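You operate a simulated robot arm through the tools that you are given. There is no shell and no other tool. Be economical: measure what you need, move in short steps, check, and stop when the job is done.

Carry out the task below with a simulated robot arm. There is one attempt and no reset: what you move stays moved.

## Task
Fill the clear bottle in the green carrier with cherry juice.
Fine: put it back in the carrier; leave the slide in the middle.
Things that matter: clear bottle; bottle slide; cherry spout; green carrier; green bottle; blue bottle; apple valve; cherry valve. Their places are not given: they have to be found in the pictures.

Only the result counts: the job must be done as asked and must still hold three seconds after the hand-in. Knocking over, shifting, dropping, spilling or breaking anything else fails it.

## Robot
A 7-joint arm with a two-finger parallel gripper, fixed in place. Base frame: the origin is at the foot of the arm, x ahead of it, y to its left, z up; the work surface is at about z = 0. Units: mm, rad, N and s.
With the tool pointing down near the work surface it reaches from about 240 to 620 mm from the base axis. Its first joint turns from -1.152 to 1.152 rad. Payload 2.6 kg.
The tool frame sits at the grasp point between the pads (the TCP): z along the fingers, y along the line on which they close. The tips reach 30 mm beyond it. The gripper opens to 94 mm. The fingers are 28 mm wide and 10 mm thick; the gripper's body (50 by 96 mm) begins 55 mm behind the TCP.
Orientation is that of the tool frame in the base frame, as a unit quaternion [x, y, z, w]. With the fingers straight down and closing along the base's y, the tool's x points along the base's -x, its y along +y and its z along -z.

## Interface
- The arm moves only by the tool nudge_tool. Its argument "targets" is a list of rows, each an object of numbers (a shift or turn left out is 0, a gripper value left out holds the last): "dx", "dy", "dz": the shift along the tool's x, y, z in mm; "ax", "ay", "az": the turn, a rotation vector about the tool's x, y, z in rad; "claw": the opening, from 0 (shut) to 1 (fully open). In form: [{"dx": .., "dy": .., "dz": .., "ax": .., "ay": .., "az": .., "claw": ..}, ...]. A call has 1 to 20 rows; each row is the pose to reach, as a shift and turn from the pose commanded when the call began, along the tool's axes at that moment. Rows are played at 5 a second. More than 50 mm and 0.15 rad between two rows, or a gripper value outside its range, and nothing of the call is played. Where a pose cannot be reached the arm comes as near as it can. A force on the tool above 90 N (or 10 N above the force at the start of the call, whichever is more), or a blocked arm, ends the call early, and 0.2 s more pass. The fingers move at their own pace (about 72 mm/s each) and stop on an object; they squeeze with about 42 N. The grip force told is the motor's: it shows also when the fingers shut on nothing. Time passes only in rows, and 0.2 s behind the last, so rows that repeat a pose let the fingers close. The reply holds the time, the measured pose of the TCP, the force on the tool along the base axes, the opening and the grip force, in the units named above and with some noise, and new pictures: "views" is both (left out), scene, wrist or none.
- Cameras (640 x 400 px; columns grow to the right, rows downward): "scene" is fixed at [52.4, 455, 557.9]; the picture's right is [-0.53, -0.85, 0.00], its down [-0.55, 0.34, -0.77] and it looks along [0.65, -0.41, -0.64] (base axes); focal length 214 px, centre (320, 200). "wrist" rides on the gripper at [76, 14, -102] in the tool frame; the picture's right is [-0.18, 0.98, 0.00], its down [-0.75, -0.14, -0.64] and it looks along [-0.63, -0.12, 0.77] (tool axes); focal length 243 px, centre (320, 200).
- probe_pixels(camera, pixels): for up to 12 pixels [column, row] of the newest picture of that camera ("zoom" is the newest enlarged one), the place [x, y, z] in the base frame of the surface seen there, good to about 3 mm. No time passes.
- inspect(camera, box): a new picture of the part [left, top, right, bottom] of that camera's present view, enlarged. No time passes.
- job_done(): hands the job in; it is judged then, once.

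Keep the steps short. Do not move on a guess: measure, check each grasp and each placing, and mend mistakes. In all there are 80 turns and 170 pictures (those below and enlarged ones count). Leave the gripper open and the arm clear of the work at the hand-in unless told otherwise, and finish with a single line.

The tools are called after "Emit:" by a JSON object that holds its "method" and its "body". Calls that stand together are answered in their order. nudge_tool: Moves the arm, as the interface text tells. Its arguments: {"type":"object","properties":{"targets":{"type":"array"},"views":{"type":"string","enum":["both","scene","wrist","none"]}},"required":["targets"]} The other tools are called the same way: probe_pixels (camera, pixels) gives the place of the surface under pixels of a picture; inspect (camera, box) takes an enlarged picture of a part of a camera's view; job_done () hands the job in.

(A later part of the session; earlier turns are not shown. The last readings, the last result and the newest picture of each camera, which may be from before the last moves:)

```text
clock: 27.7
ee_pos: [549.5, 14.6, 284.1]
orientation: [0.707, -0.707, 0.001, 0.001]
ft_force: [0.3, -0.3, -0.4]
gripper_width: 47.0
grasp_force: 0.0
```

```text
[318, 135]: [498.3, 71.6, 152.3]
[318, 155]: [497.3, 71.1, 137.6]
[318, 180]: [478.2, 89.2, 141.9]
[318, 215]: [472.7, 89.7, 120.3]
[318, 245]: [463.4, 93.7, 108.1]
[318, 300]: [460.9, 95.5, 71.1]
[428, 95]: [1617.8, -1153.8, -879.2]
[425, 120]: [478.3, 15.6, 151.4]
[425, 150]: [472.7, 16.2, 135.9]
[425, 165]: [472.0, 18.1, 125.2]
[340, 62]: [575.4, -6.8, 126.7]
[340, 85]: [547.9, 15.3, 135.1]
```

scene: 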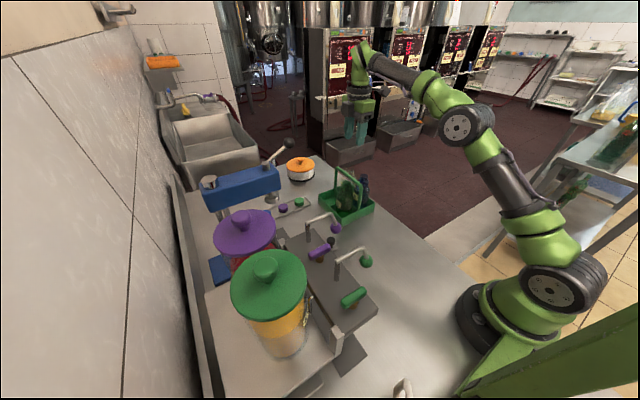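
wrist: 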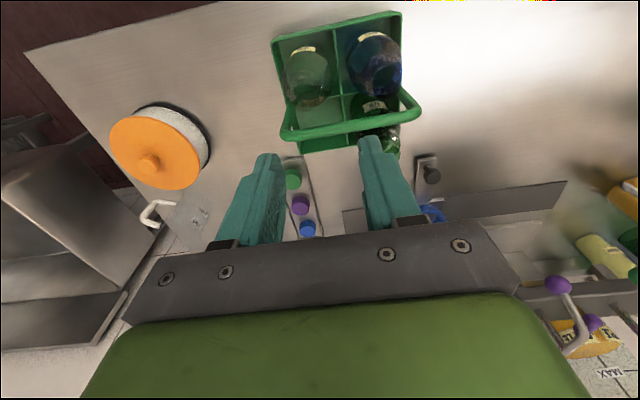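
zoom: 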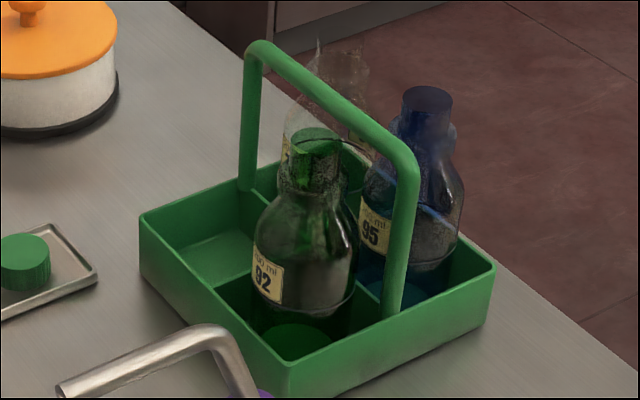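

Bottle profile: top z≈166, collar (Ø≈35) at z≈141, shoulder widening below z≈130. I go over the clear bottle's presumed centre (561, 5) and lower to z 235 for a close look, fingers at 60 mm.

Emit:
{"method": "nudge_tool", "body": {"targets": [{"dx": 5, "dy": -6, "dz": 15, "claw": 0.66}, {"dx": 10, "dy": -12, "dz": 35}, {"dx": 10, "dy": -12, "dz": 50}], "views": "wrist"}}

Emit:
{"method": "inspect", "body": {"camera": "wrist", "box": [220, 40, 420, 240]}}

```text
clock: 28.5
ee_pos: [562.4, 3.5, 233.5]
orientation: [-0.707, 0.707, 0.0, 0.0]
ft_force: [0.1, 0.3, 0.4]
gripper_width: 62.1
grasp_force: 0.0
```

wrist: 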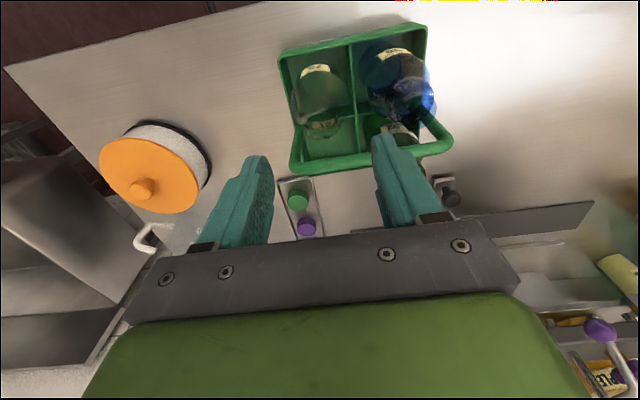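

```text
2.00 times, centred on (320, 140) of wrist
```

zoom: 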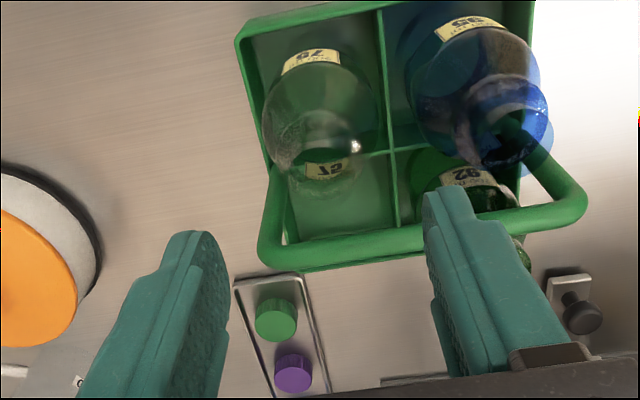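

The clear bottle's mouth is nearly under the TCP (est. 560, 2). I descend to z≈162 (tips at the collar), check, then close.

Emit:
{"method": "nudge_tool", "body": {"targets": [{"dx": 1, "dy": 2, "dz": 25}, {"dx": 1, "dy": 2, "dz": 50}, {"dx": 1, "dy": 2, "dz": 63}, {"dx": 1, "dy": 2, "dz": 71}], "views": "both"}}

Emit:
{"method": "inspect", "body": {"camera": "wrist", "box": [220, 60, 420, 260]}}

Emit:
{"method": "inspect", "body": {"camera": "scene", "box": [315, 150, 389, 224]}}

```text
clock: 29.5
ee_pos: [559.1, 4.1, 162.6]
orientation: [0.707, -0.707, 0.0, 0.001]
ft_force: [-0.4, 0.4, -0.2]
gripper_width: 61.8
grasp_force: 0.1
```

scene: 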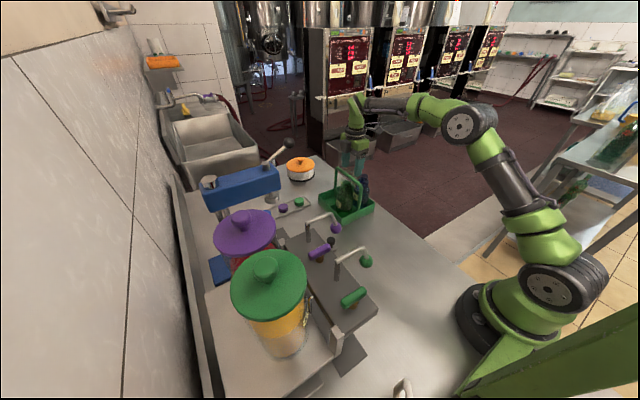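
wrist: 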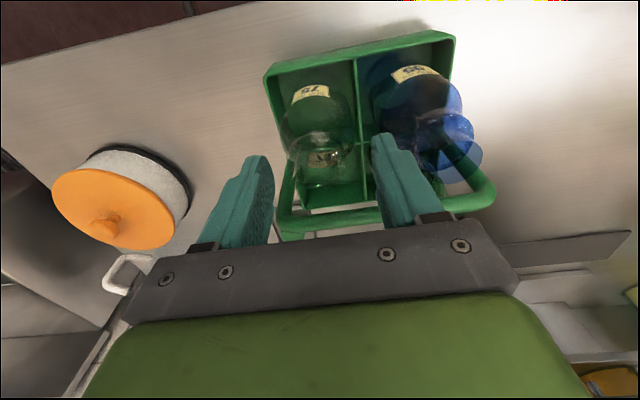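

```text
2.00 times, centred on (320, 160) of wrist
```

zoom: 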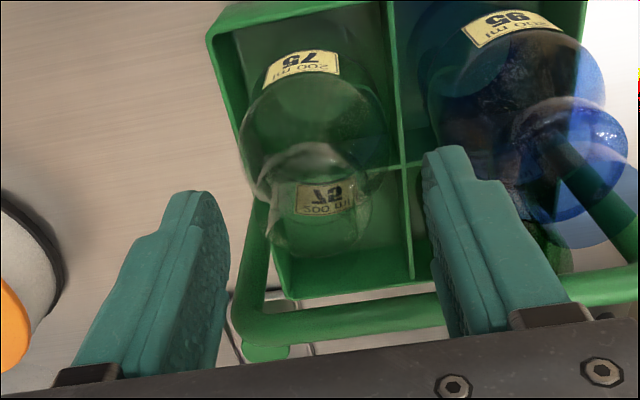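

```text
5.41 times, centred on (352, 187) of scene
```

zoom: 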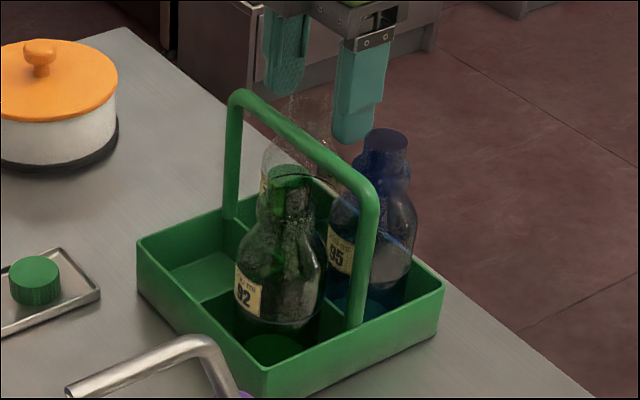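

Finger tips (z≈132) straddle the neck, mouth centred at wrist col ≈321. I close.

Emit:
{"method": "nudge_tool", "body": {"targets": [{"claw": 0.5}, {"claw": 0.3}, {"claw": 0.0}, {}, {}, {}], "views": "wrist"}}

Emit:
{"method": "inspect", "body": {"camera": "wrist", "box": [220, 60, 420, 260]}}

```text
clock: 30.9
ee_pos: [559.7, 4.1, 162.6]
orientation: [0.708, -0.706, 0.0, 0.0]
ft_force: [0.3, 0.8, 0.2]
gripper_width: 32.4
grasp_force: 42.2
```

wrist: 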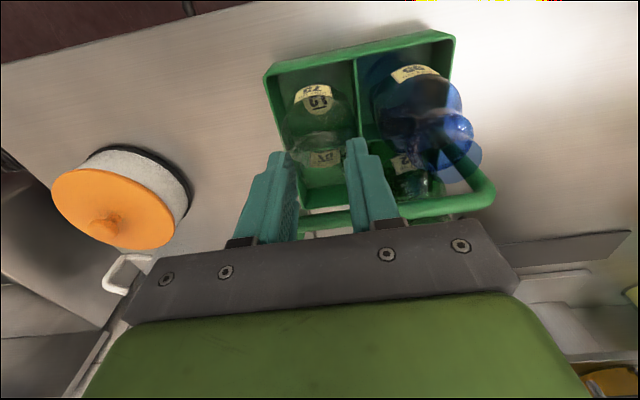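

```text
2.00 times, centred on (320, 160) of wrist
```

zoom: 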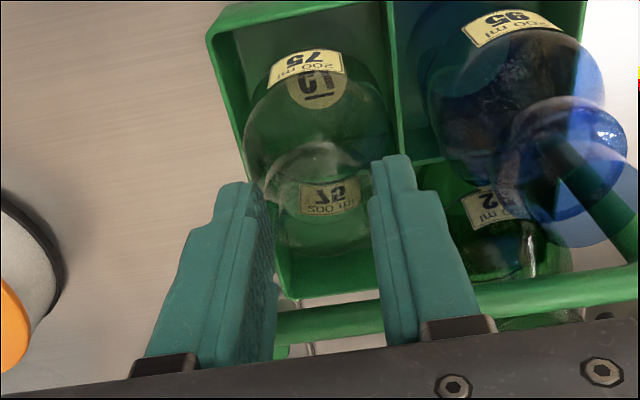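

Held at 32.4 mm with 42 N. A small trial lift.

Emit:
{"method": "nudge_tool", "body": {"targets": [{"dz": -6}, {"dz": -12}, {"dz": -20}, {"dz": -20}], "views": "both"}}

Emit:
{"method": "inspect", "body": {"camera": "wrist", "box": [220, 60, 420, 260]}}

Emit:
{"method": "inspect", "body": {"camera": "scene", "box": [315, 150, 389, 224]}}

```text
clock: 31.9
ee_pos: [559.1, 2.3, 182.4]
orientation: [0.708, -0.707, 0.0, 0.0]
ft_force: [1.1, -0.1, -1.9]
gripper_width: 32.3
grasp_force: 42.2
```

scene: 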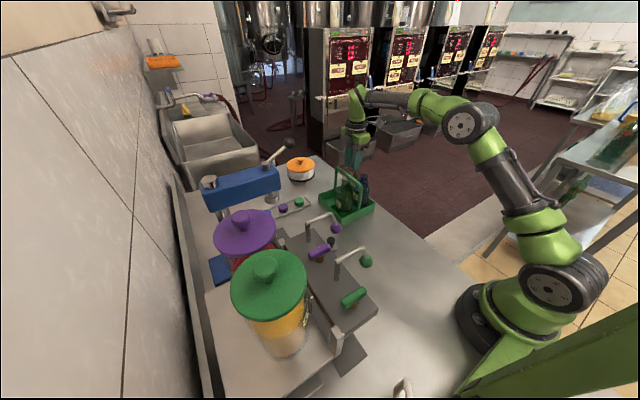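
wrist: 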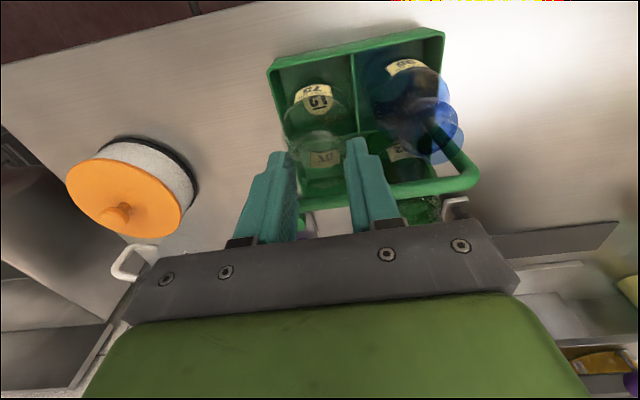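

```text
2.00 times, centred on (320, 160) of wrist
```

zoom: 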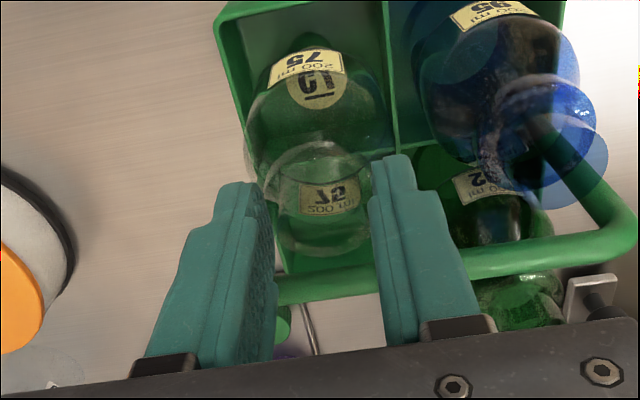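

```text
5.41 times, centred on (352, 187) of scene
```

zoom: 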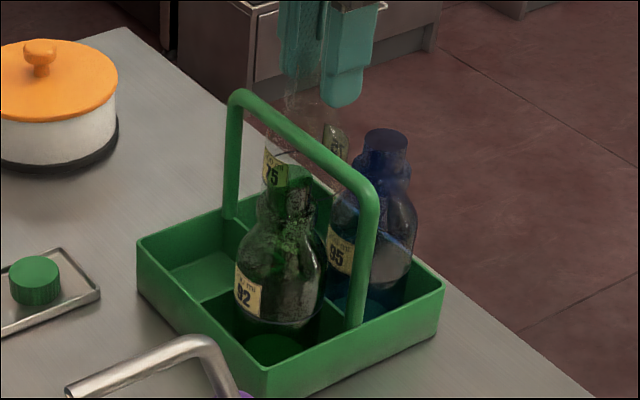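

The bottle moves with the hand. I lift straight up until its base clears the handle and the other bottles (TCP z≈350).

Emit:
{"method": "nudge_tool", "body": {"targets": [{"dz": -20}, {"dz": -45}, {"dz": -70}, {"dz": -95}, {"dz": -120}, {"dz": -145}, {"dz": -168}, {"dz": -168}], "views": "both"}}

Emit:
{"method": "inspect", "body": {"camera": "scene", "box": [315, 110, 419, 214]}}

```text
clock: 33.7
ee_pos: [541.3, 25.2, 323.8]
orientation: [0.709, -0.705, 0.003, -0.005]
ft_force: [-0.2, 0.6, -2.8]
gripper_width: 32.5
grasp_force: 42.1
out of reach, approached as far as the arm can: row 5, 6, 7, 8
```

scene: 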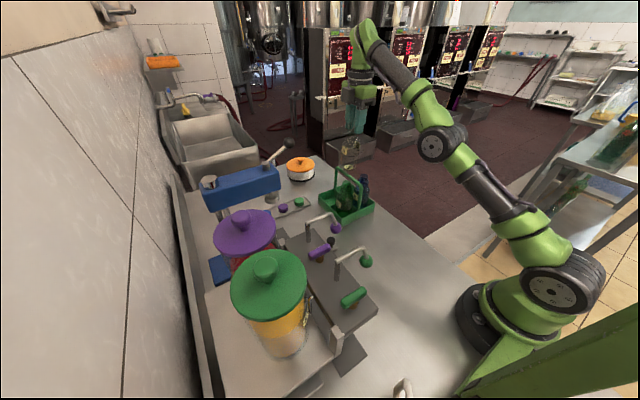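
wrist: 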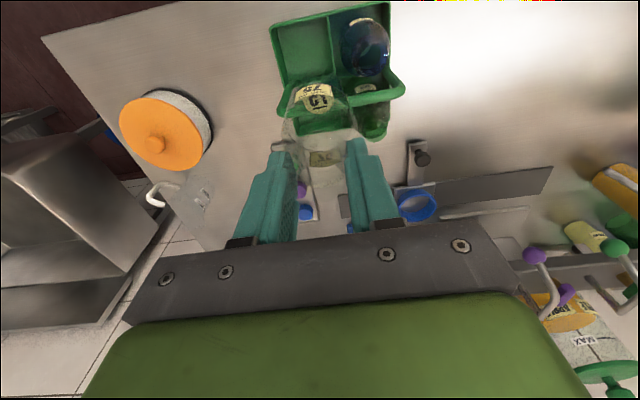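

```text
3.85 times, centred on (367, 162) of scene
```

zoom: 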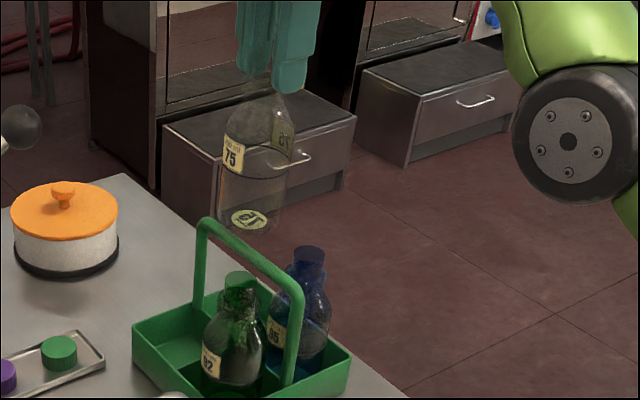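

It hit the reach limit at (541, 25, 324); the base is about 10 mm above the handle. I check the commanded pose with a null step before leaving via the -y side.

Emit:
{"method": "nudge_tool", "body": {"targets": [{}], "views": "none"}}

```text
clock: 34.1
ee_pos: [542.1, 25.5, 324.3]
orientation: [0.709, -0.706, 0.004, -0.004]
ft_force: [0.3, 0.0, -1.7]
gripper_width: 32.2
grasp_force: 42.0
```

Emit:
{"method": "nudge_tool", "body": {"targets": [{"dx": 15}, {"dx": 30}], "views": "none"}}

```text
clock: 34.7
ee_pos: [543.9, -4.5, 322.4]
orientation: [0.708, -0.707, 0.002, -0.001]
ft_force: [0.1, 0.3, -1.3]
gripper_width: 32.6
grasp_force: 41.7
```

Good, commands follow the measured pose. Continue to y≈-80, then toward x≈391.

Emit:
{"method": "nudge_tool", "body": {"targets": [{"dx": 20}, {"dx": 40, "dz": 3}, {"dx": 60, "dz": 6}, {"dx": 76, "dz": 10}, {"dx": 78, "dy": 25, "dz": 10}, {"dx": 78, "dy": 50, "dz": 10}, {"dx": 78, "dy": 75, "dz": 10}, {"dx": 78, "dy": 100, "dz": 10}, {"dx": 78, "dy": 125, "dz": 10}, {"dx": 78, "dy": 153, "dz": 10}, {"dx": 78, "dy": 153, "dz": 10}], "views": "both"}}

```text
clock: 37.1
ee_pos: [389.6, -83.1, 312.3]
orientation: [0.708, -0.706, 0.001, 0.001]
ft_force: [0.2, 0.0, -2.1]
gripper_width: 32.5
grasp_force: 41.7
```

scene: 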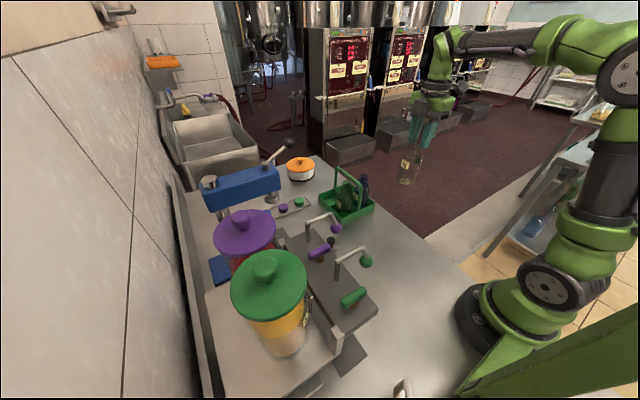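
wrist: 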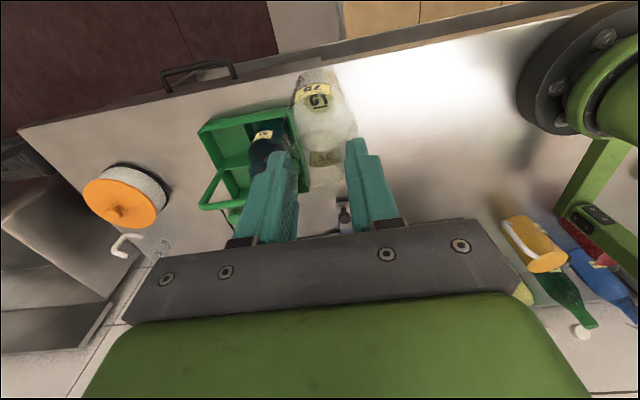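

Bottle is vertical and secure. Now traverse in +y at x≈390 toward the ring (390, 328), staying high.

Emit:
{"method": "nudge_tool", "body": {"targets": [{"dx": -30}, {"dx": -60}, {"dx": -90}, {"dx": -120}, {"dx": -150}, {"dx": -180}, {"dx": -210}, {"dx": -240}, {"dx": -270}, {"dx": -300}, {"dx": -330}, {"dx": -360}, {"dx": -385}, {"dx": -400}, {"dx": -409}, {"dx": -409}], "views": "both"}}

Emit:
{"method": "inspect", "body": {"camera": "wrist", "box": [220, 20, 420, 240]}}

Emit:
{"method": "inspect", "body": {"camera": "scene", "box": [220, 130, 380, 280]}}

```text
clock: 40.5
ee_pos: [388.1, 326.9, 311.2]
orientation: [0.707, -0.707, 0.001, 0.001]
ft_force: [0.1, 0.8, -2.2]
gripper_width: 32.5
grasp_force: 41.7
```

scene: 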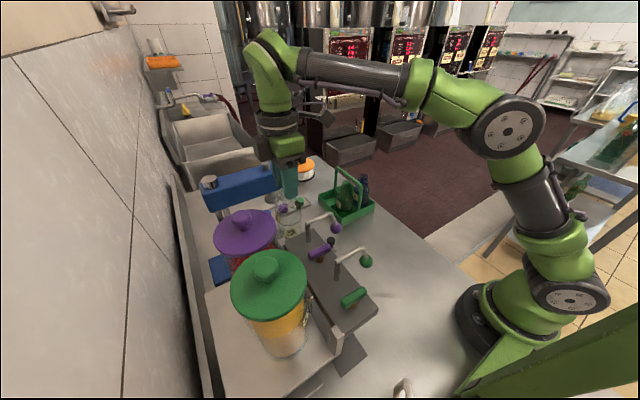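
wrist: 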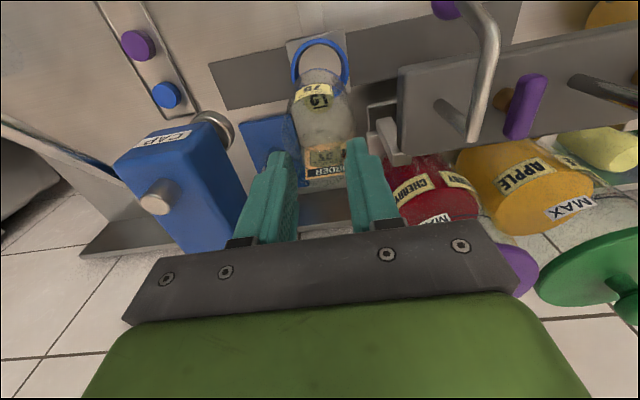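

```text
1.82 times, centred on (320, 130) of wrist
```

zoom: 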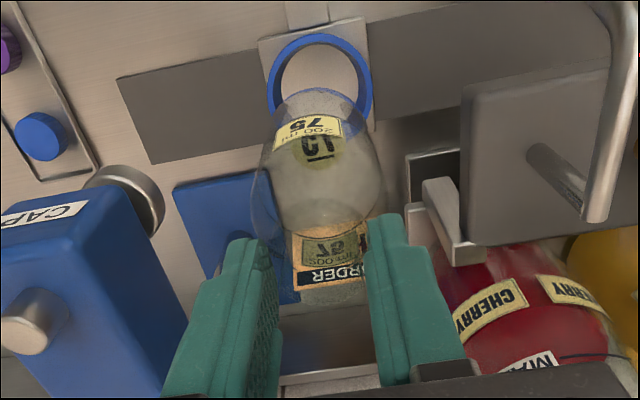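

```text
2.67 times, centred on (300, 205) of scene
```

zoom: 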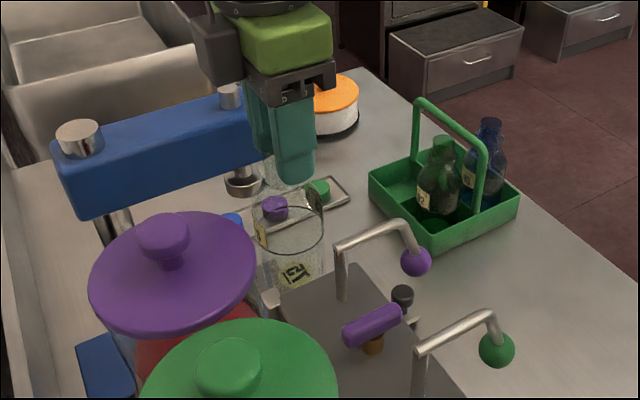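

Ring centre ≈(388, 330), bottle centre ≈(388, 330). Descend until the base is just above the ring (TCP z≈207), then recheck.

Emit:
{"method": "nudge_tool", "body": {"targets": [{"dz": 25}, {"dz": 50}, {"dz": 75}, {"dz": 95}, {"dz": 104}, {"dz": 104}], "views": "both"}}

Emit:
{"method": "inspect", "body": {"camera": "wrist", "box": [240, 40, 400, 200]}}

Emit:
{"method": "inspect", "body": {"camera": "scene", "box": [260, 180, 340, 260]}}

```text
clock: 41.9
ee_pos: [389.7, 325.2, 208.5]
orientation: [0.708, -0.706, 0.0, 0.001]
ft_force: [-0.2, -0.8, -2.0]
gripper_width: 32.0
grasp_force: 42.2
```

scene: 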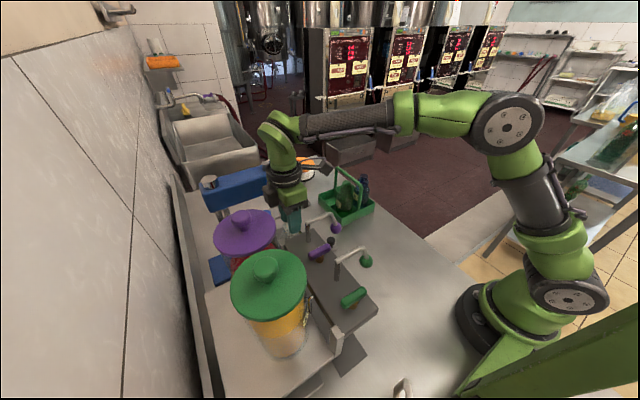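
wrist: 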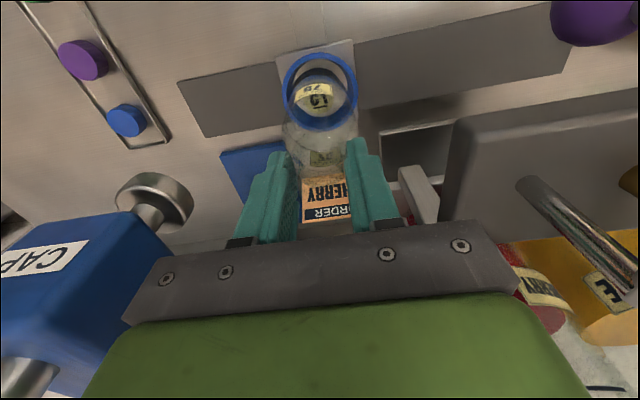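

```text
2.50 times, centred on (320, 120) of wrist
```

zoom: 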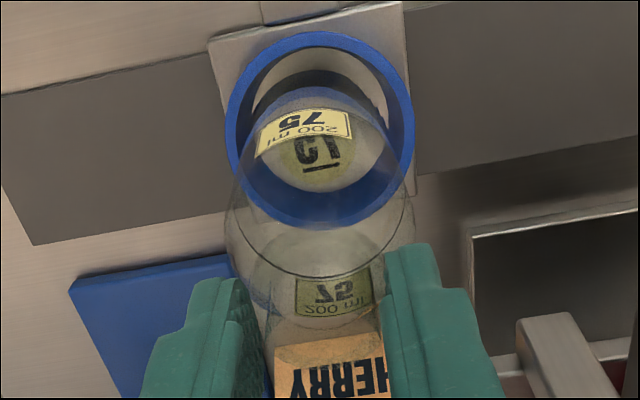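

```text
5.00 times, centred on (300, 220) of scene
```

zoom: 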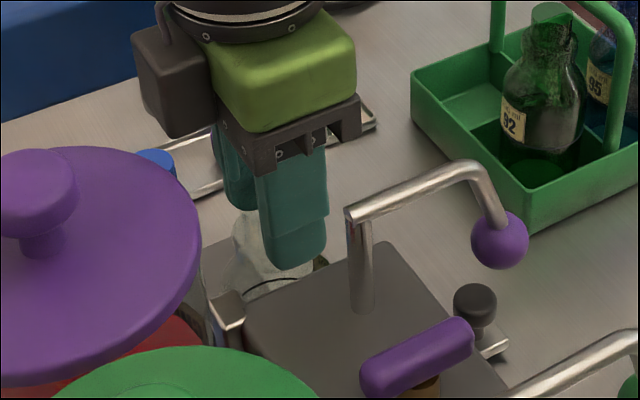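

Bottle is centred in x and ≈3 mm too far in +y. I correct by 2.5 mm and lower into the ring in small steps.

Emit:
{"method": "nudge_tool", "body": {"targets": [{"dx": 2.5}, {"dx": 2.5, "dz": 6}, {"dx": 2.5, "dz": 12}, {"dx": 2.5, "dz": 18}, {"dx": 2.5, "dz": 22}, {"dx": 2.5, "dz": 22}], "views": "wrist"}}

Emit:
{"method": "inspect", "body": {"camera": "wrist", "box": [240, 40, 400, 200]}}

```text
clock: 43.3
ee_pos: [388.8, 322.7, 186.5]
orientation: [0.707, -0.707, 0.001, 0.001]
ft_force: [0.3, 0.5, -2.1]
gripper_width: 32.3
grasp_force: 42.0
```

wrist: 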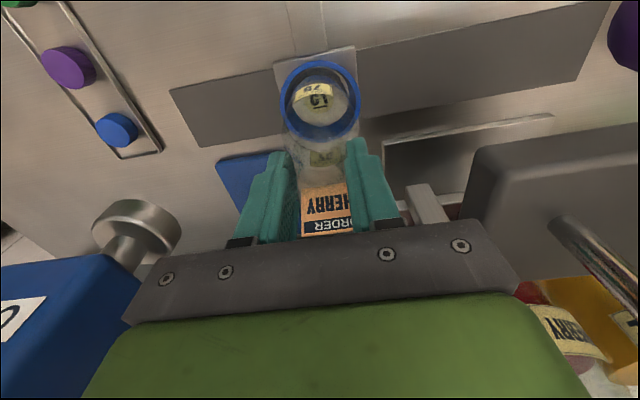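

```text
2.50 times, centred on (320, 120) of wrist
```

zoom: 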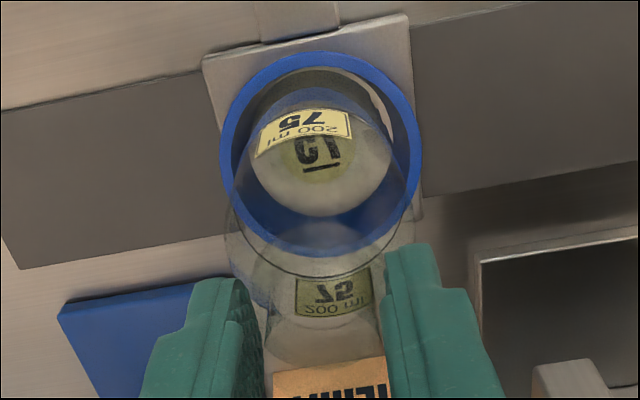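

No contact force; the base is inside the ring. Continue down in small steps until it rests.

Emit:
{"method": "nudge_tool", "body": {"targets": [{"dz": 4}, {"dz": 7}, {"dz": 9}, {"dz": 11}], "views": "none"}}

```text
clock: 44.3
ee_pos: [388.9, 324.4, 174.9]
orientation: [0.709, -0.706, 0.0, -0.001]
ft_force: [-0.1, 8.1, 3.2]
gripper_width: 32.3
grasp_force: 42.1
```

Touching: fz up 5 N, and 8 N in +y, so I ease 2 mm in +y and lower 1.5 mm more.

Emit:
{"method": "nudge_tool", "body": {"targets": [{"dx": -2}, {"dx": -2, "dz": 1.5}, {"dx": -2, "dz": 1.5}], "views": "both"}}

Emit:
{"method": "inspect", "body": {"camera": "wrist", "box": [240, 40, 400, 200]}}

```text
clock: 45.1
ee_pos: [388.7, 324.2, 172.7]
orientation: [0.707, -0.707, 0.001, 0.001]
ft_force: [-1.1, 4.7, 4.9]
gripper_width: 32.4
grasp_force: 41.7
```

scene: 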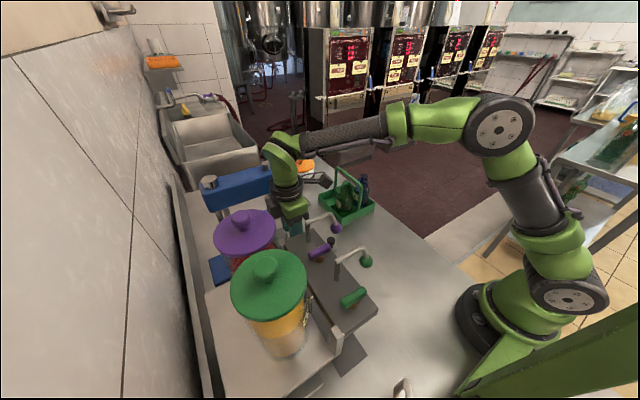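
wrist: 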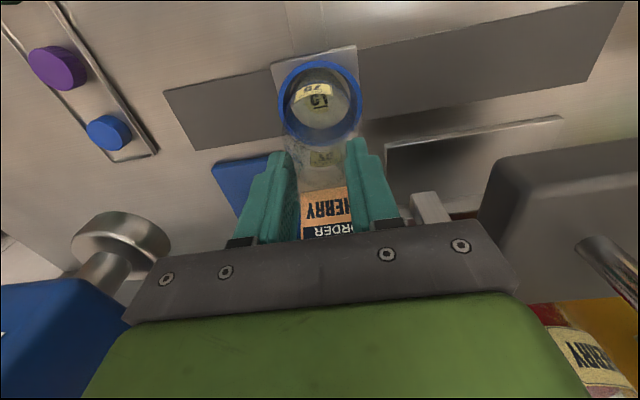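

```text
2.50 times, centred on (320, 120) of wrist
```

zoom: 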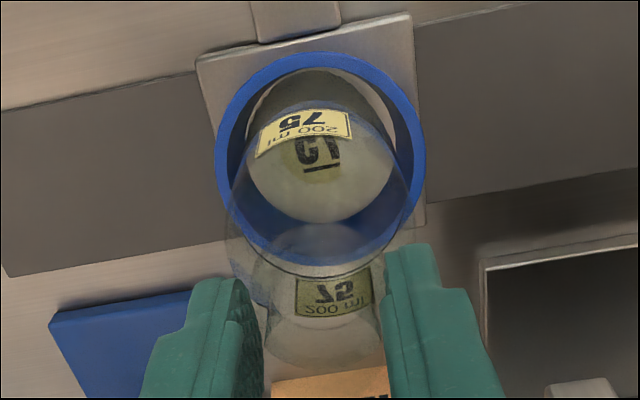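

The bottle stands in the ring (z force +5 N). I open and back off upward.

Emit:
{"method": "nudge_tool", "body": {"targets": [{"claw": 0.4}, {"claw": 0.55}, {"claw": 0.66}, {"claw": 0.66}, {"dz": -15}, {"dz": -35}, {"dz": -60}], "views": "both"}}

Emit:
{"method": "inspect", "body": {"camera": "wrist", "box": [220, 40, 420, 240]}}

```text
clock: 46.7
ee_pos: [388.0, 325.1, 233.6]
orientation: [0.707, -0.707, 0.001, 0.001]
ft_force: [-0.1, -0.1, 0.0]
gripper_width: 61.9
grasp_force: 0.0
```

scene: 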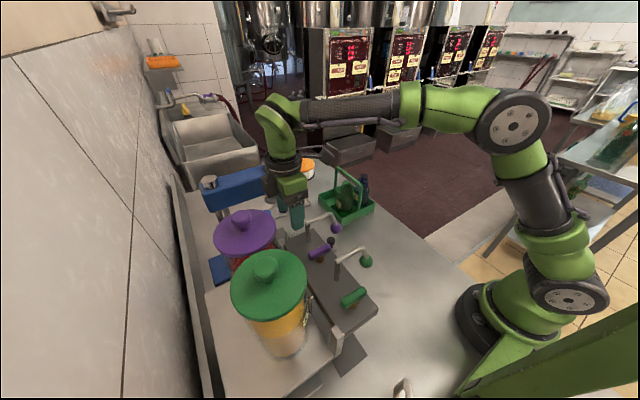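
wrist: 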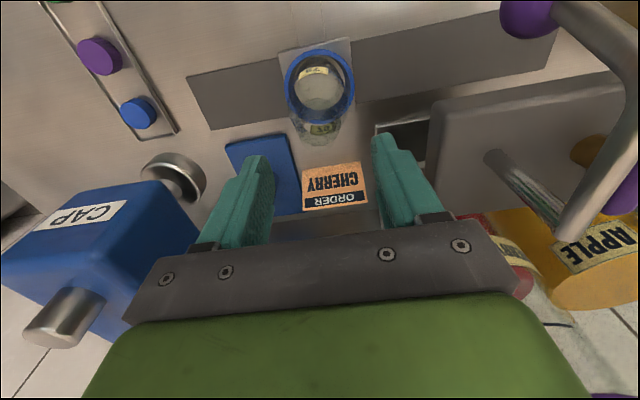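

```text
2.00 times, centred on (320, 140) of wrist
```

zoom: 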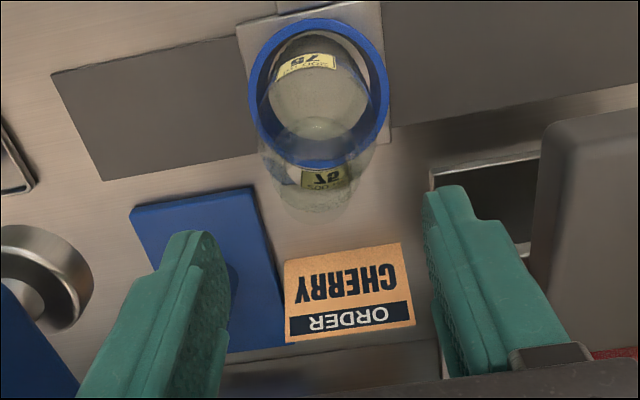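

Bottle stands free and upright in the ring. Now go to the knob at (389, 204) and grip it.

Emit:
{"method": "nudge_tool", "body": {"targets": [{"dx": 30, "dz": -10}, {"dx": 60, "dz": -10}, {"dx": 90, "dz": -10}, {"dx": 121, "dz": -5}, {"dx": 121, "dz": 35}, {"dx": 121, "dz": 75}, {"dx": 121, "dz": 115}, {"dx": 121, "dz": 150}, {"dx": 121, "dz": 181}, {"dx": 121, "dz": 181, "claw": 0}, {"dx": 121, "dz": 181}, {"dx": 121, "dz": 181}, {"dx": 121, "dz": 181}], "views": "wrist"}}

```text
clock: 49.5
ee_pos: [389.2, 204.1, 51.7]
orientation: [0.708, -0.707, 0.001, 0.0]
ft_force: [3.9, 0.7, -8.5]
gripper_width: 26.3
grasp_force: 44.3
```

wrist: 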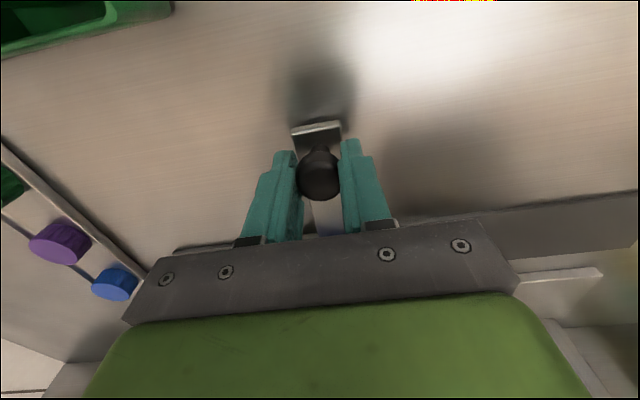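

Knob gripped at x≈389. Slide slowly by -93.5 mm to bring the ring under the cherry outlet (x≈295.5).

Emit:
{"method": "nudge_tool", "body": {"targets": [{"dy": 4}, {"dy": 10}, {"dy": 17}, {"dy": 24}, {"dy": 31}, {"dy": 38}, {"dy": 45}, {"dy": 52}, {"dy": 59}, {"dy": 66}, {"dy": 73}, {"dy": 80}, {"dy": 86}, {"dy": 91}, {"dy": 93.5}, {"dy": 93.5}], "views": "both"}}

Emit:
{"method": "inspect", "body": {"camera": "scene", "box": [270, 190, 370, 290]}}

```text
clock: 52.9
ee_pos: [295.5, 203.5, 51.6]
orientation: [0.708, -0.706, 0.002, 0.001]
ft_force: [-1.6, 21.4, -11.8]
gripper_width: 26.6
grasp_force: 44.8
```

scene: 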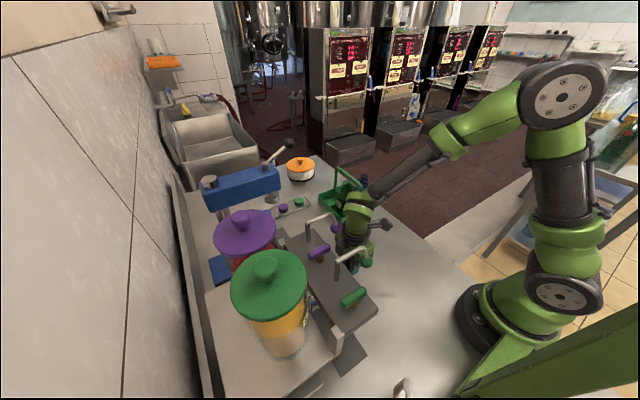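
wrist: 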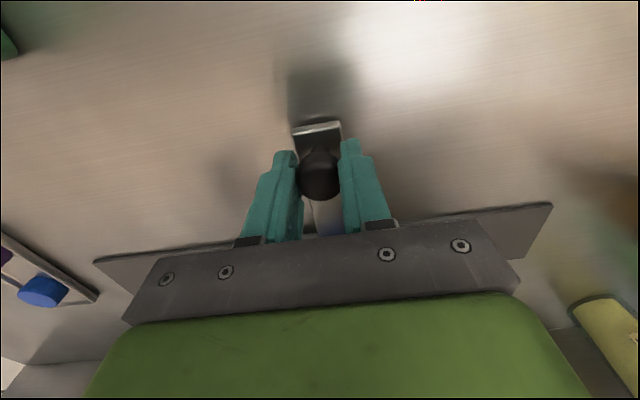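

```text
4.00 times, centred on (320, 240) of scene
```

zoom: 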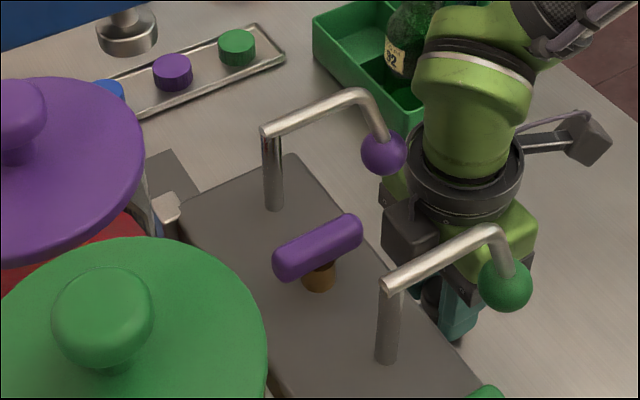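

Slide at 295.5. I let go, back away, and take the level look from the front at the mouth under the outlet.

Emit:
{"method": "nudge_tool", "body": {"targets": [{"claw": 0.5}, {"claw": 0.5}, {"dz": -20, "dx": 2}, {"dz": -45, "dx": 15}, {"dz": -60, "dx": 40, "ay": -0.14}, {"dz": -70, "dx": 65, "ay": -0.28}, {"dz": -80, "dx": 90, "ay": -0.42}, {"dz": -90, "dx": 110, "ay": -0.56}, {"dz": -95, "dx": 130, "ay": -0.7}, {"dz": -98, "dx": 150, "ay": -0.84}, {"dz": -98, "dx": 165, "ay": -0.98}, {"dz": -98, "dx": 176, "ay": -1.1}, {"dz": -98, "dx": 176, "ay": -1.1}], "views": "wrist"}}

Emit:
{"method": "inspect", "body": {"camera": "wrist", "box": [270, 60, 410, 220]}}

```text
clock: 55.7
ee_pos: [294.9, 27.8, 151.9]
orientation: [0.603, -0.602, -0.369, -0.37]
ft_force: [-0.3, 0.4, -0.6]
gripper_width: 47.2
grasp_force: 0.0
```

wrist: 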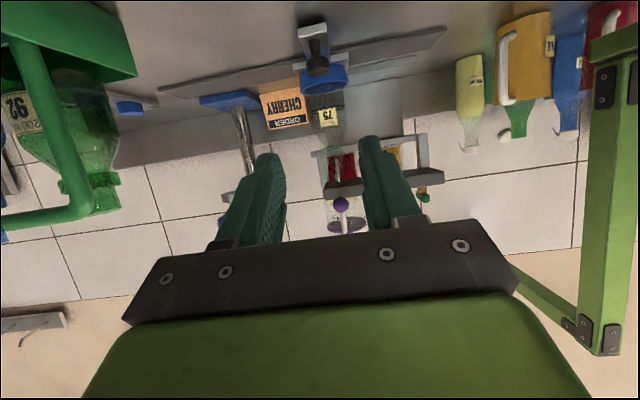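

```text
2.50 times, centred on (340, 140) of wrist
```

zoom: 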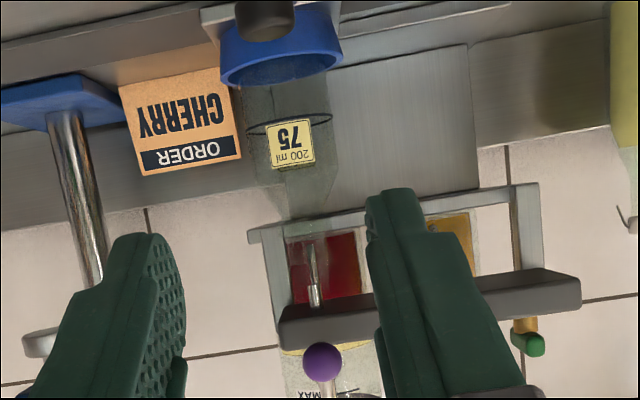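

Emit:
{"method": "inspect", "body": {"camera": "wrist", "box": [305, 95, 385, 195]}}

```text
4.00 times, centred on (345, 145) of wrist
```

zoom: 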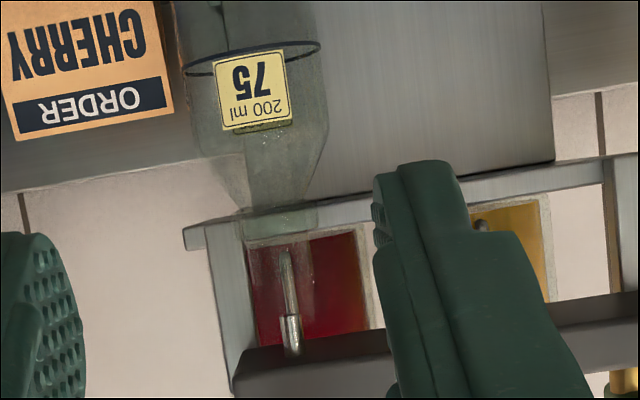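

Emit:
{"method": "inspect", "body": {"camera": "wrist", "box": [320, 135, 365, 190]}}

Emit:
{"method": "probe_pixels", "body": {"camera": "zoom", "pixels": [[210, 150], [240, 140], [300, 145], [320, 200], [280, 60]]}}

```text
7.27 times, centred on (342, 162) of wrist
```

zoom: 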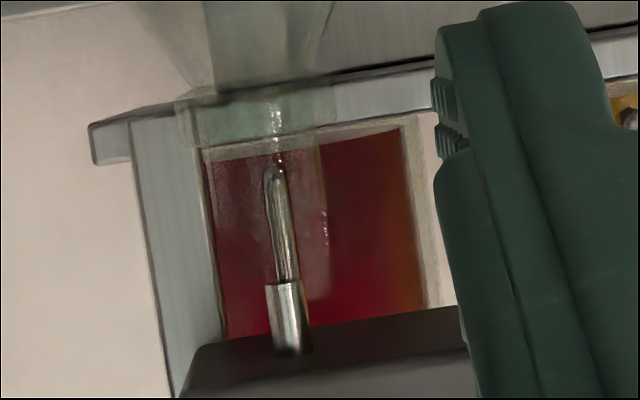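

```text
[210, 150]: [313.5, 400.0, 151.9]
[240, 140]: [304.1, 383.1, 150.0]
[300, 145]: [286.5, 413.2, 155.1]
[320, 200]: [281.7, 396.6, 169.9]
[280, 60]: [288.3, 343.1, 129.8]
```

The bottle's mouth sits right below the outlet (within ≈1–2 mm). Now the valve: I straighten the hand, rise to (244, 120, 330), clear of the swan necks.

Emit:
{"method": "nudge_tool", "body": {"targets": [{"ay": 0.14, "dx": -25, "dy": 6}, {"ay": 0.28, "dx": -50, "dy": 12}, {"ay": 0.42, "dx": -75, "dy": 18}, {"ay": 0.56, "dx": -100, "dy": 24}, {"ay": 0.7, "dx": -125, "dy": 30}, {"ay": 0.84, "dx": -150, "dy": 37}, {"ay": 0.98, "dx": -175, "dy": 44}, {"ay": 1.1, "dx": -200, "dy": 51}, {"ay": 1.1, "dx": -200, "dy": 51}], "views": "none"}}

```text
clock: 57.7
ee_pos: [243.5, 119.8, 328.3]
orientation: [-0.707, 0.707, -0.001, 0.0]
ft_force: [-0.8, -0.1, 1.0]
gripper_width: 47.0
grasp_force: 0.1
```

Now forward over the cherry valve (244, 333), still high, with a look.

Emit:
{"method": "nudge_tool", "body": {"targets": [{"dx": -30}, {"dx": -60}, {"dx": -90}, {"dx": -120}, {"dx": -150}, {"dx": -180}, {"dx": -205}, {"dx": -213, "claw": 0.45}, {"dx": -213}], "views": "both"}}

Emit:
{"method": "inspect", "body": {"camera": "wrist", "box": [200, 60, 440, 240]}}

Emit:
{"method": "inspect", "body": {"camera": "scene", "box": [250, 170, 370, 290]}}

```text
clock: 59.7
ee_pos: [245.0, 332.2, 329.3]
orientation: [0.708, -0.707, 0.001, 0.001]
ft_force: [0.1, -0.4, -0.4]
gripper_width: 42.3
grasp_force: 0.1
```

scene: 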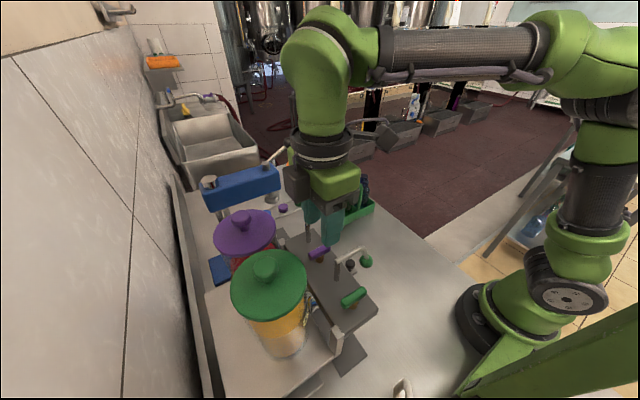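
wrist: 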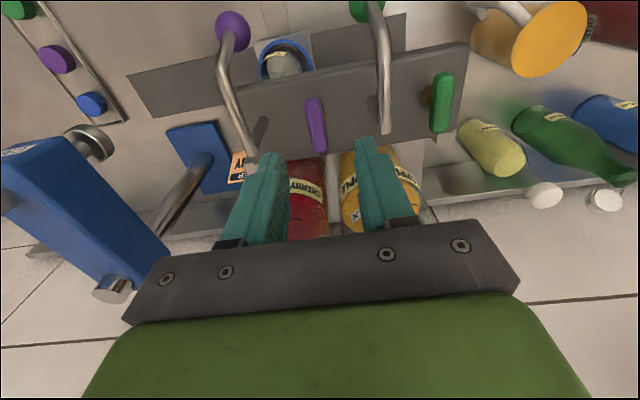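

```text
2.22 times, centred on (320, 150) of wrist
```

zoom: 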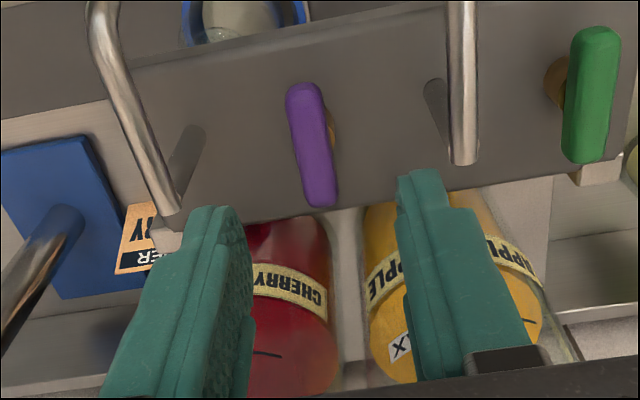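

```text
3.33 times, centred on (310, 230) of scene
```

zoom: 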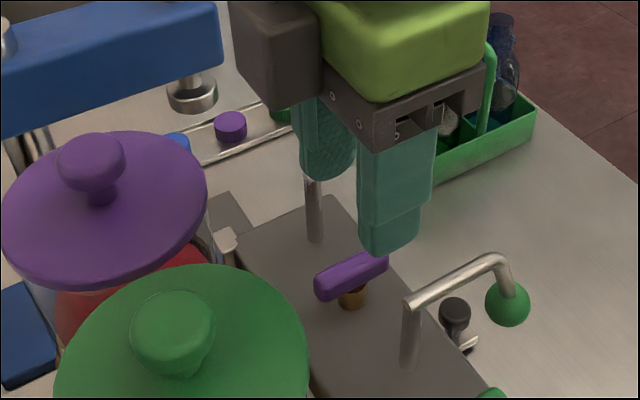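

Emit:
{"method": "probe_pixels", "body": {"camera": "wrist", "pixels": [[313, 100], [316, 122], [319, 146], [311, 124], [324, 128], [324, 118], [440, 80], [443, 105], [438, 130], [300, 135], [428, 97]]}}

```text
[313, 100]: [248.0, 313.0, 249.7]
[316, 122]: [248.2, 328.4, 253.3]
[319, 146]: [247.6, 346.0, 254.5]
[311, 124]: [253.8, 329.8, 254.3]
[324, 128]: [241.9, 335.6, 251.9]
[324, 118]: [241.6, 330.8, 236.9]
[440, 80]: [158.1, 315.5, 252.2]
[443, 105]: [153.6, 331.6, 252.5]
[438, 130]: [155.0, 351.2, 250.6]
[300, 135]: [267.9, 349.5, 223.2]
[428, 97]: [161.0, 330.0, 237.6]
```

Cherry valve bar: centre (248, 330), along y, top z 254; the deck below is at z 223. I descend to z 258 and close on it.

Emit:
{"method": "nudge_tool", "body": {"targets": [{"dx": 2, "dy": -3, "dz": 25}, {"dx": 2, "dy": -3, "dz": 50}, {"dx": 2, "dy": -3, "dz": 64}, {"dx": 2, "dy": -3, "dz": 71}, {"dx": 2, "dy": -3, "dz": 71, "claw": 0.1}, {"dx": 2, "dy": -3, "dz": 71, "claw": 0}, {"dx": 2, "dy": -3, "dz": 71}, {"dx": 2, "dy": -3, "dz": 71}], "views": "wrist"}}

```text
clock: 61.5
ee_pos: [247.3, 329.6, 257.6]
orientation: [0.708, -0.706, 0.001, 0.0]
ft_force: [4.5, 2.7, -2.4]
gripper_width: 15.7
grasp_force: 44.8
```

wrist: 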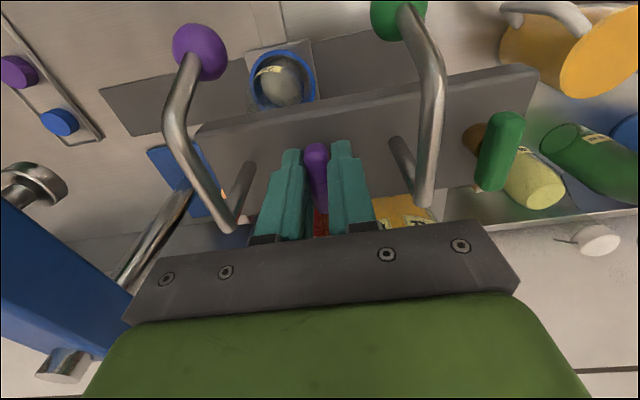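

Valve gripped (15.7 mm). The bottle's lower part is visible at (282, 85), so I can watch filling. Try a small twist of +0.15.

Emit:
{"method": "nudge_tool", "body": {"targets": [{"az": 0.08}, {"az": 0.15}, {"az": 0.15}], "views": "wrist"}}

```text
clock: 62.3
ee_pos: [247.2, 330.2, 256.8]
orientation: [-0.652, 0.759, 0.0, -0.001]
ft_force: [-2.5, -0.3, -5.7]
gripper_width: 15.6
grasp_force: 45.3
```

wrist: 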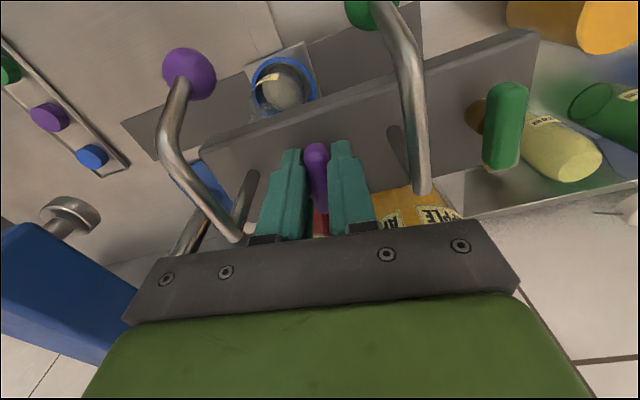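

The bar turns with the hand, no resistance. Continue by another 0.4 rad.

Emit:
{"method": "nudge_tool", "body": {"targets": [{"az": 0.13}, {"az": 0.26}, {"az": 0.4}], "views": "wrist"}}

Emit:
{"method": "inspect", "body": {"camera": "wrist", "box": [220, 20, 380, 180]}}

```text
clock: 63.1
ee_pos: [245.4, 331.0, 256.6]
orientation: [-0.49, 0.872, 0.0, -0.002]
ft_force: [-11.3, 4.8, -0.7]
gripper_width: 15.4
grasp_force: 44.3
```

wrist: 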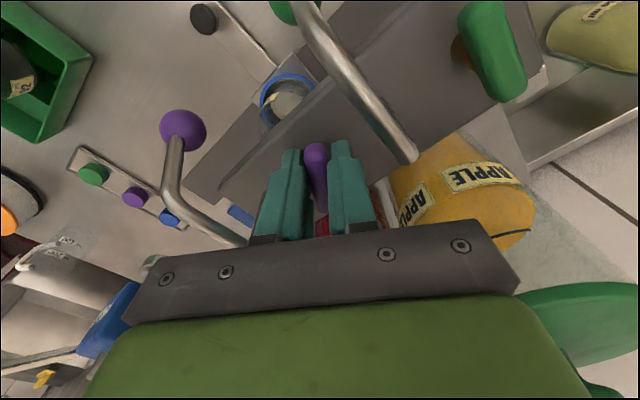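

```text
2.50 times, centred on (300, 100) of wrist
```

zoom: 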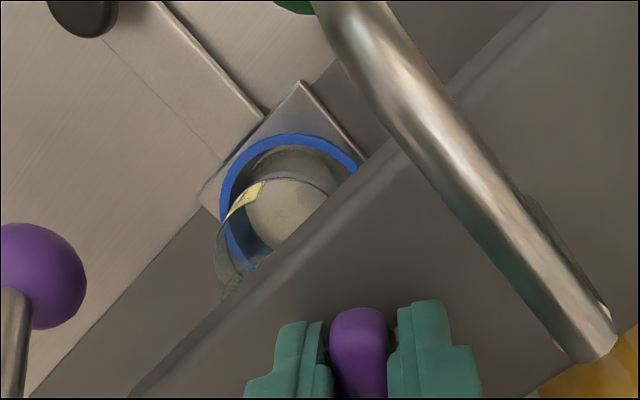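

No juice yet at 0.55 rad. Turn on by 0.3, look.

Emit:
{"method": "nudge_tool", "body": {"targets": [{"az": 0.15}, {"az": 0.3}], "views": "wrist"}}

```text
clock: 63.7
ee_pos: [244.5, 332.2, 257.4]
orientation: [-0.353, 0.936, 0.001, -0.003]
ft_force: [-24.2, 3.9, -3.7]
gripper_width: 15.3
grasp_force: 45.4
```

wrist: 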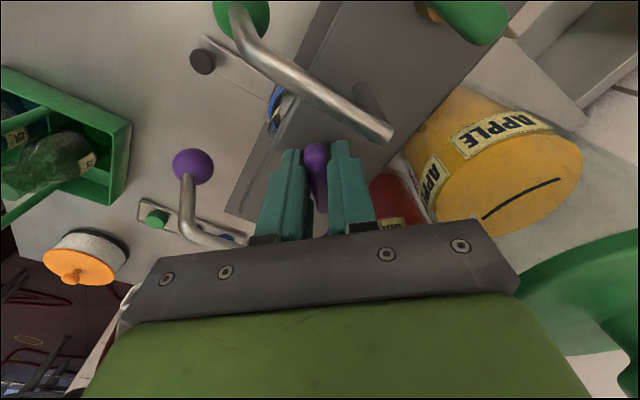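

Force -24 N in x since my pivot is a bit off (pivot ≈(249, 334)); I correct the centre while turning 0.35 more.

Emit:
{"method": "nudge_tool", "body": {"targets": [{"az": 0.12, "dx": -0.5, "dy": 2}, {"az": 0.24, "dx": -1, "dy": 4}, {"az": 0.36, "dx": -1.2, "dy": 5}], "views": "wrist"}}

Emit:
{"method": "inspect", "body": {"camera": "wrist", "box": [220, 60, 360, 200]}}

```text
clock: 64.5
ee_pos: [245.2, 332.3, 257.6]
orientation: [-0.175, 0.985, -0.002, -0.004]
ft_force: [-25.1, -19.4, 4.3]
gripper_width: 15.7
grasp_force: 45.1
```

wrist: 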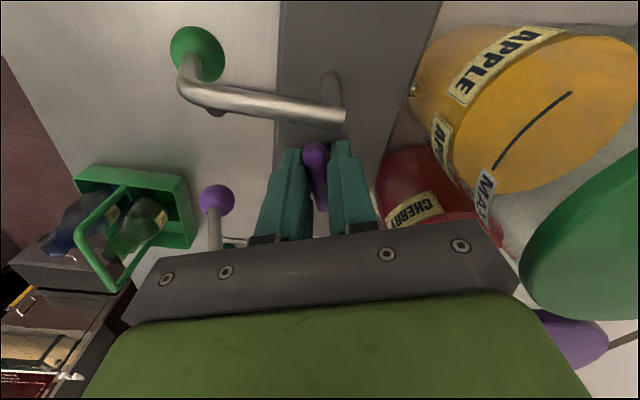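

```text
2.86 times, centred on (290, 130) of wrist
```

zoom: 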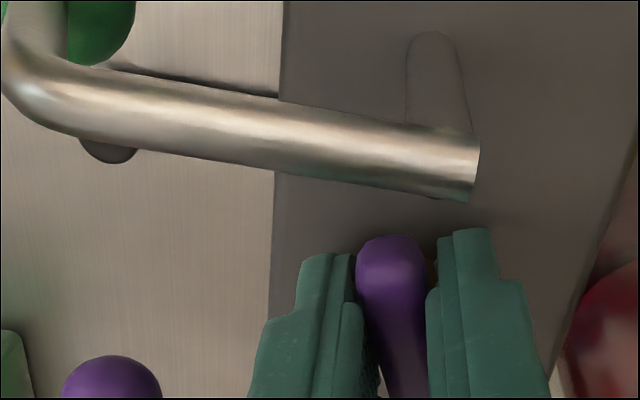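

I can't see the bottle from here. I turn back by 0.67 to the position where the bottle was visible, to learn whether any juice came.

Emit:
{"method": "nudge_tool", "body": {"targets": [{"az": -0.14, "dy": -0.6}, {"az": -0.28, "dy": -1.2}, {"az": -0.42, "dy": -1.8}, {"az": -0.56, "dy": -2.4}, {"az": -0.67, "dy": -2.9, "dx": 0.7}], "views": "wrist"}}

Emit:
{"method": "inspect", "body": {"camera": "wrist", "box": [220, 40, 340, 160]}}

```text
clock: 65.7
ee_pos: [245.0, 330.0, 257.5]
orientation: [-0.493, 0.87, -0.001, -0.002]
ft_force: [-7.7, -7.0, -2.4]
gripper_width: 15.4
grasp_force: 45.1
```

wrist: 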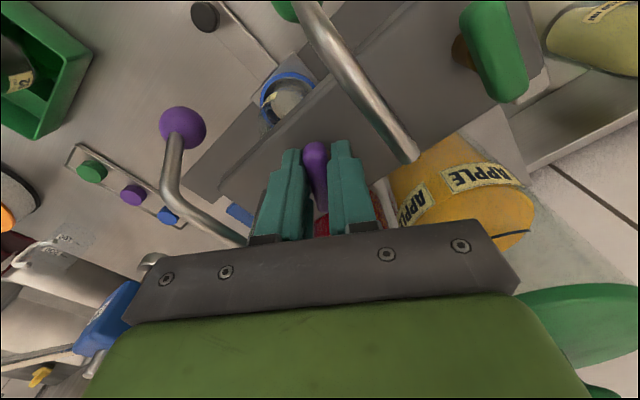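

```text
3.33 times, centred on (280, 100) of wrist
```

zoom: 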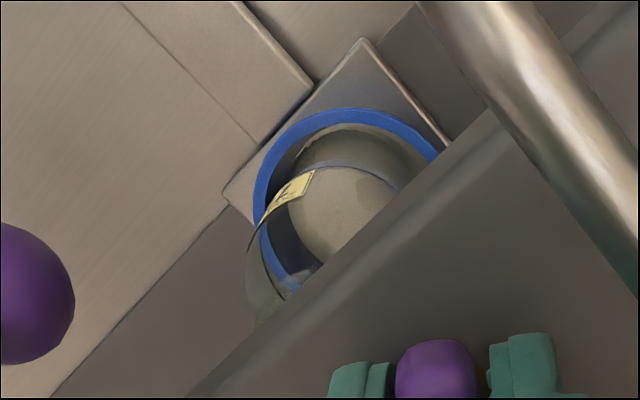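

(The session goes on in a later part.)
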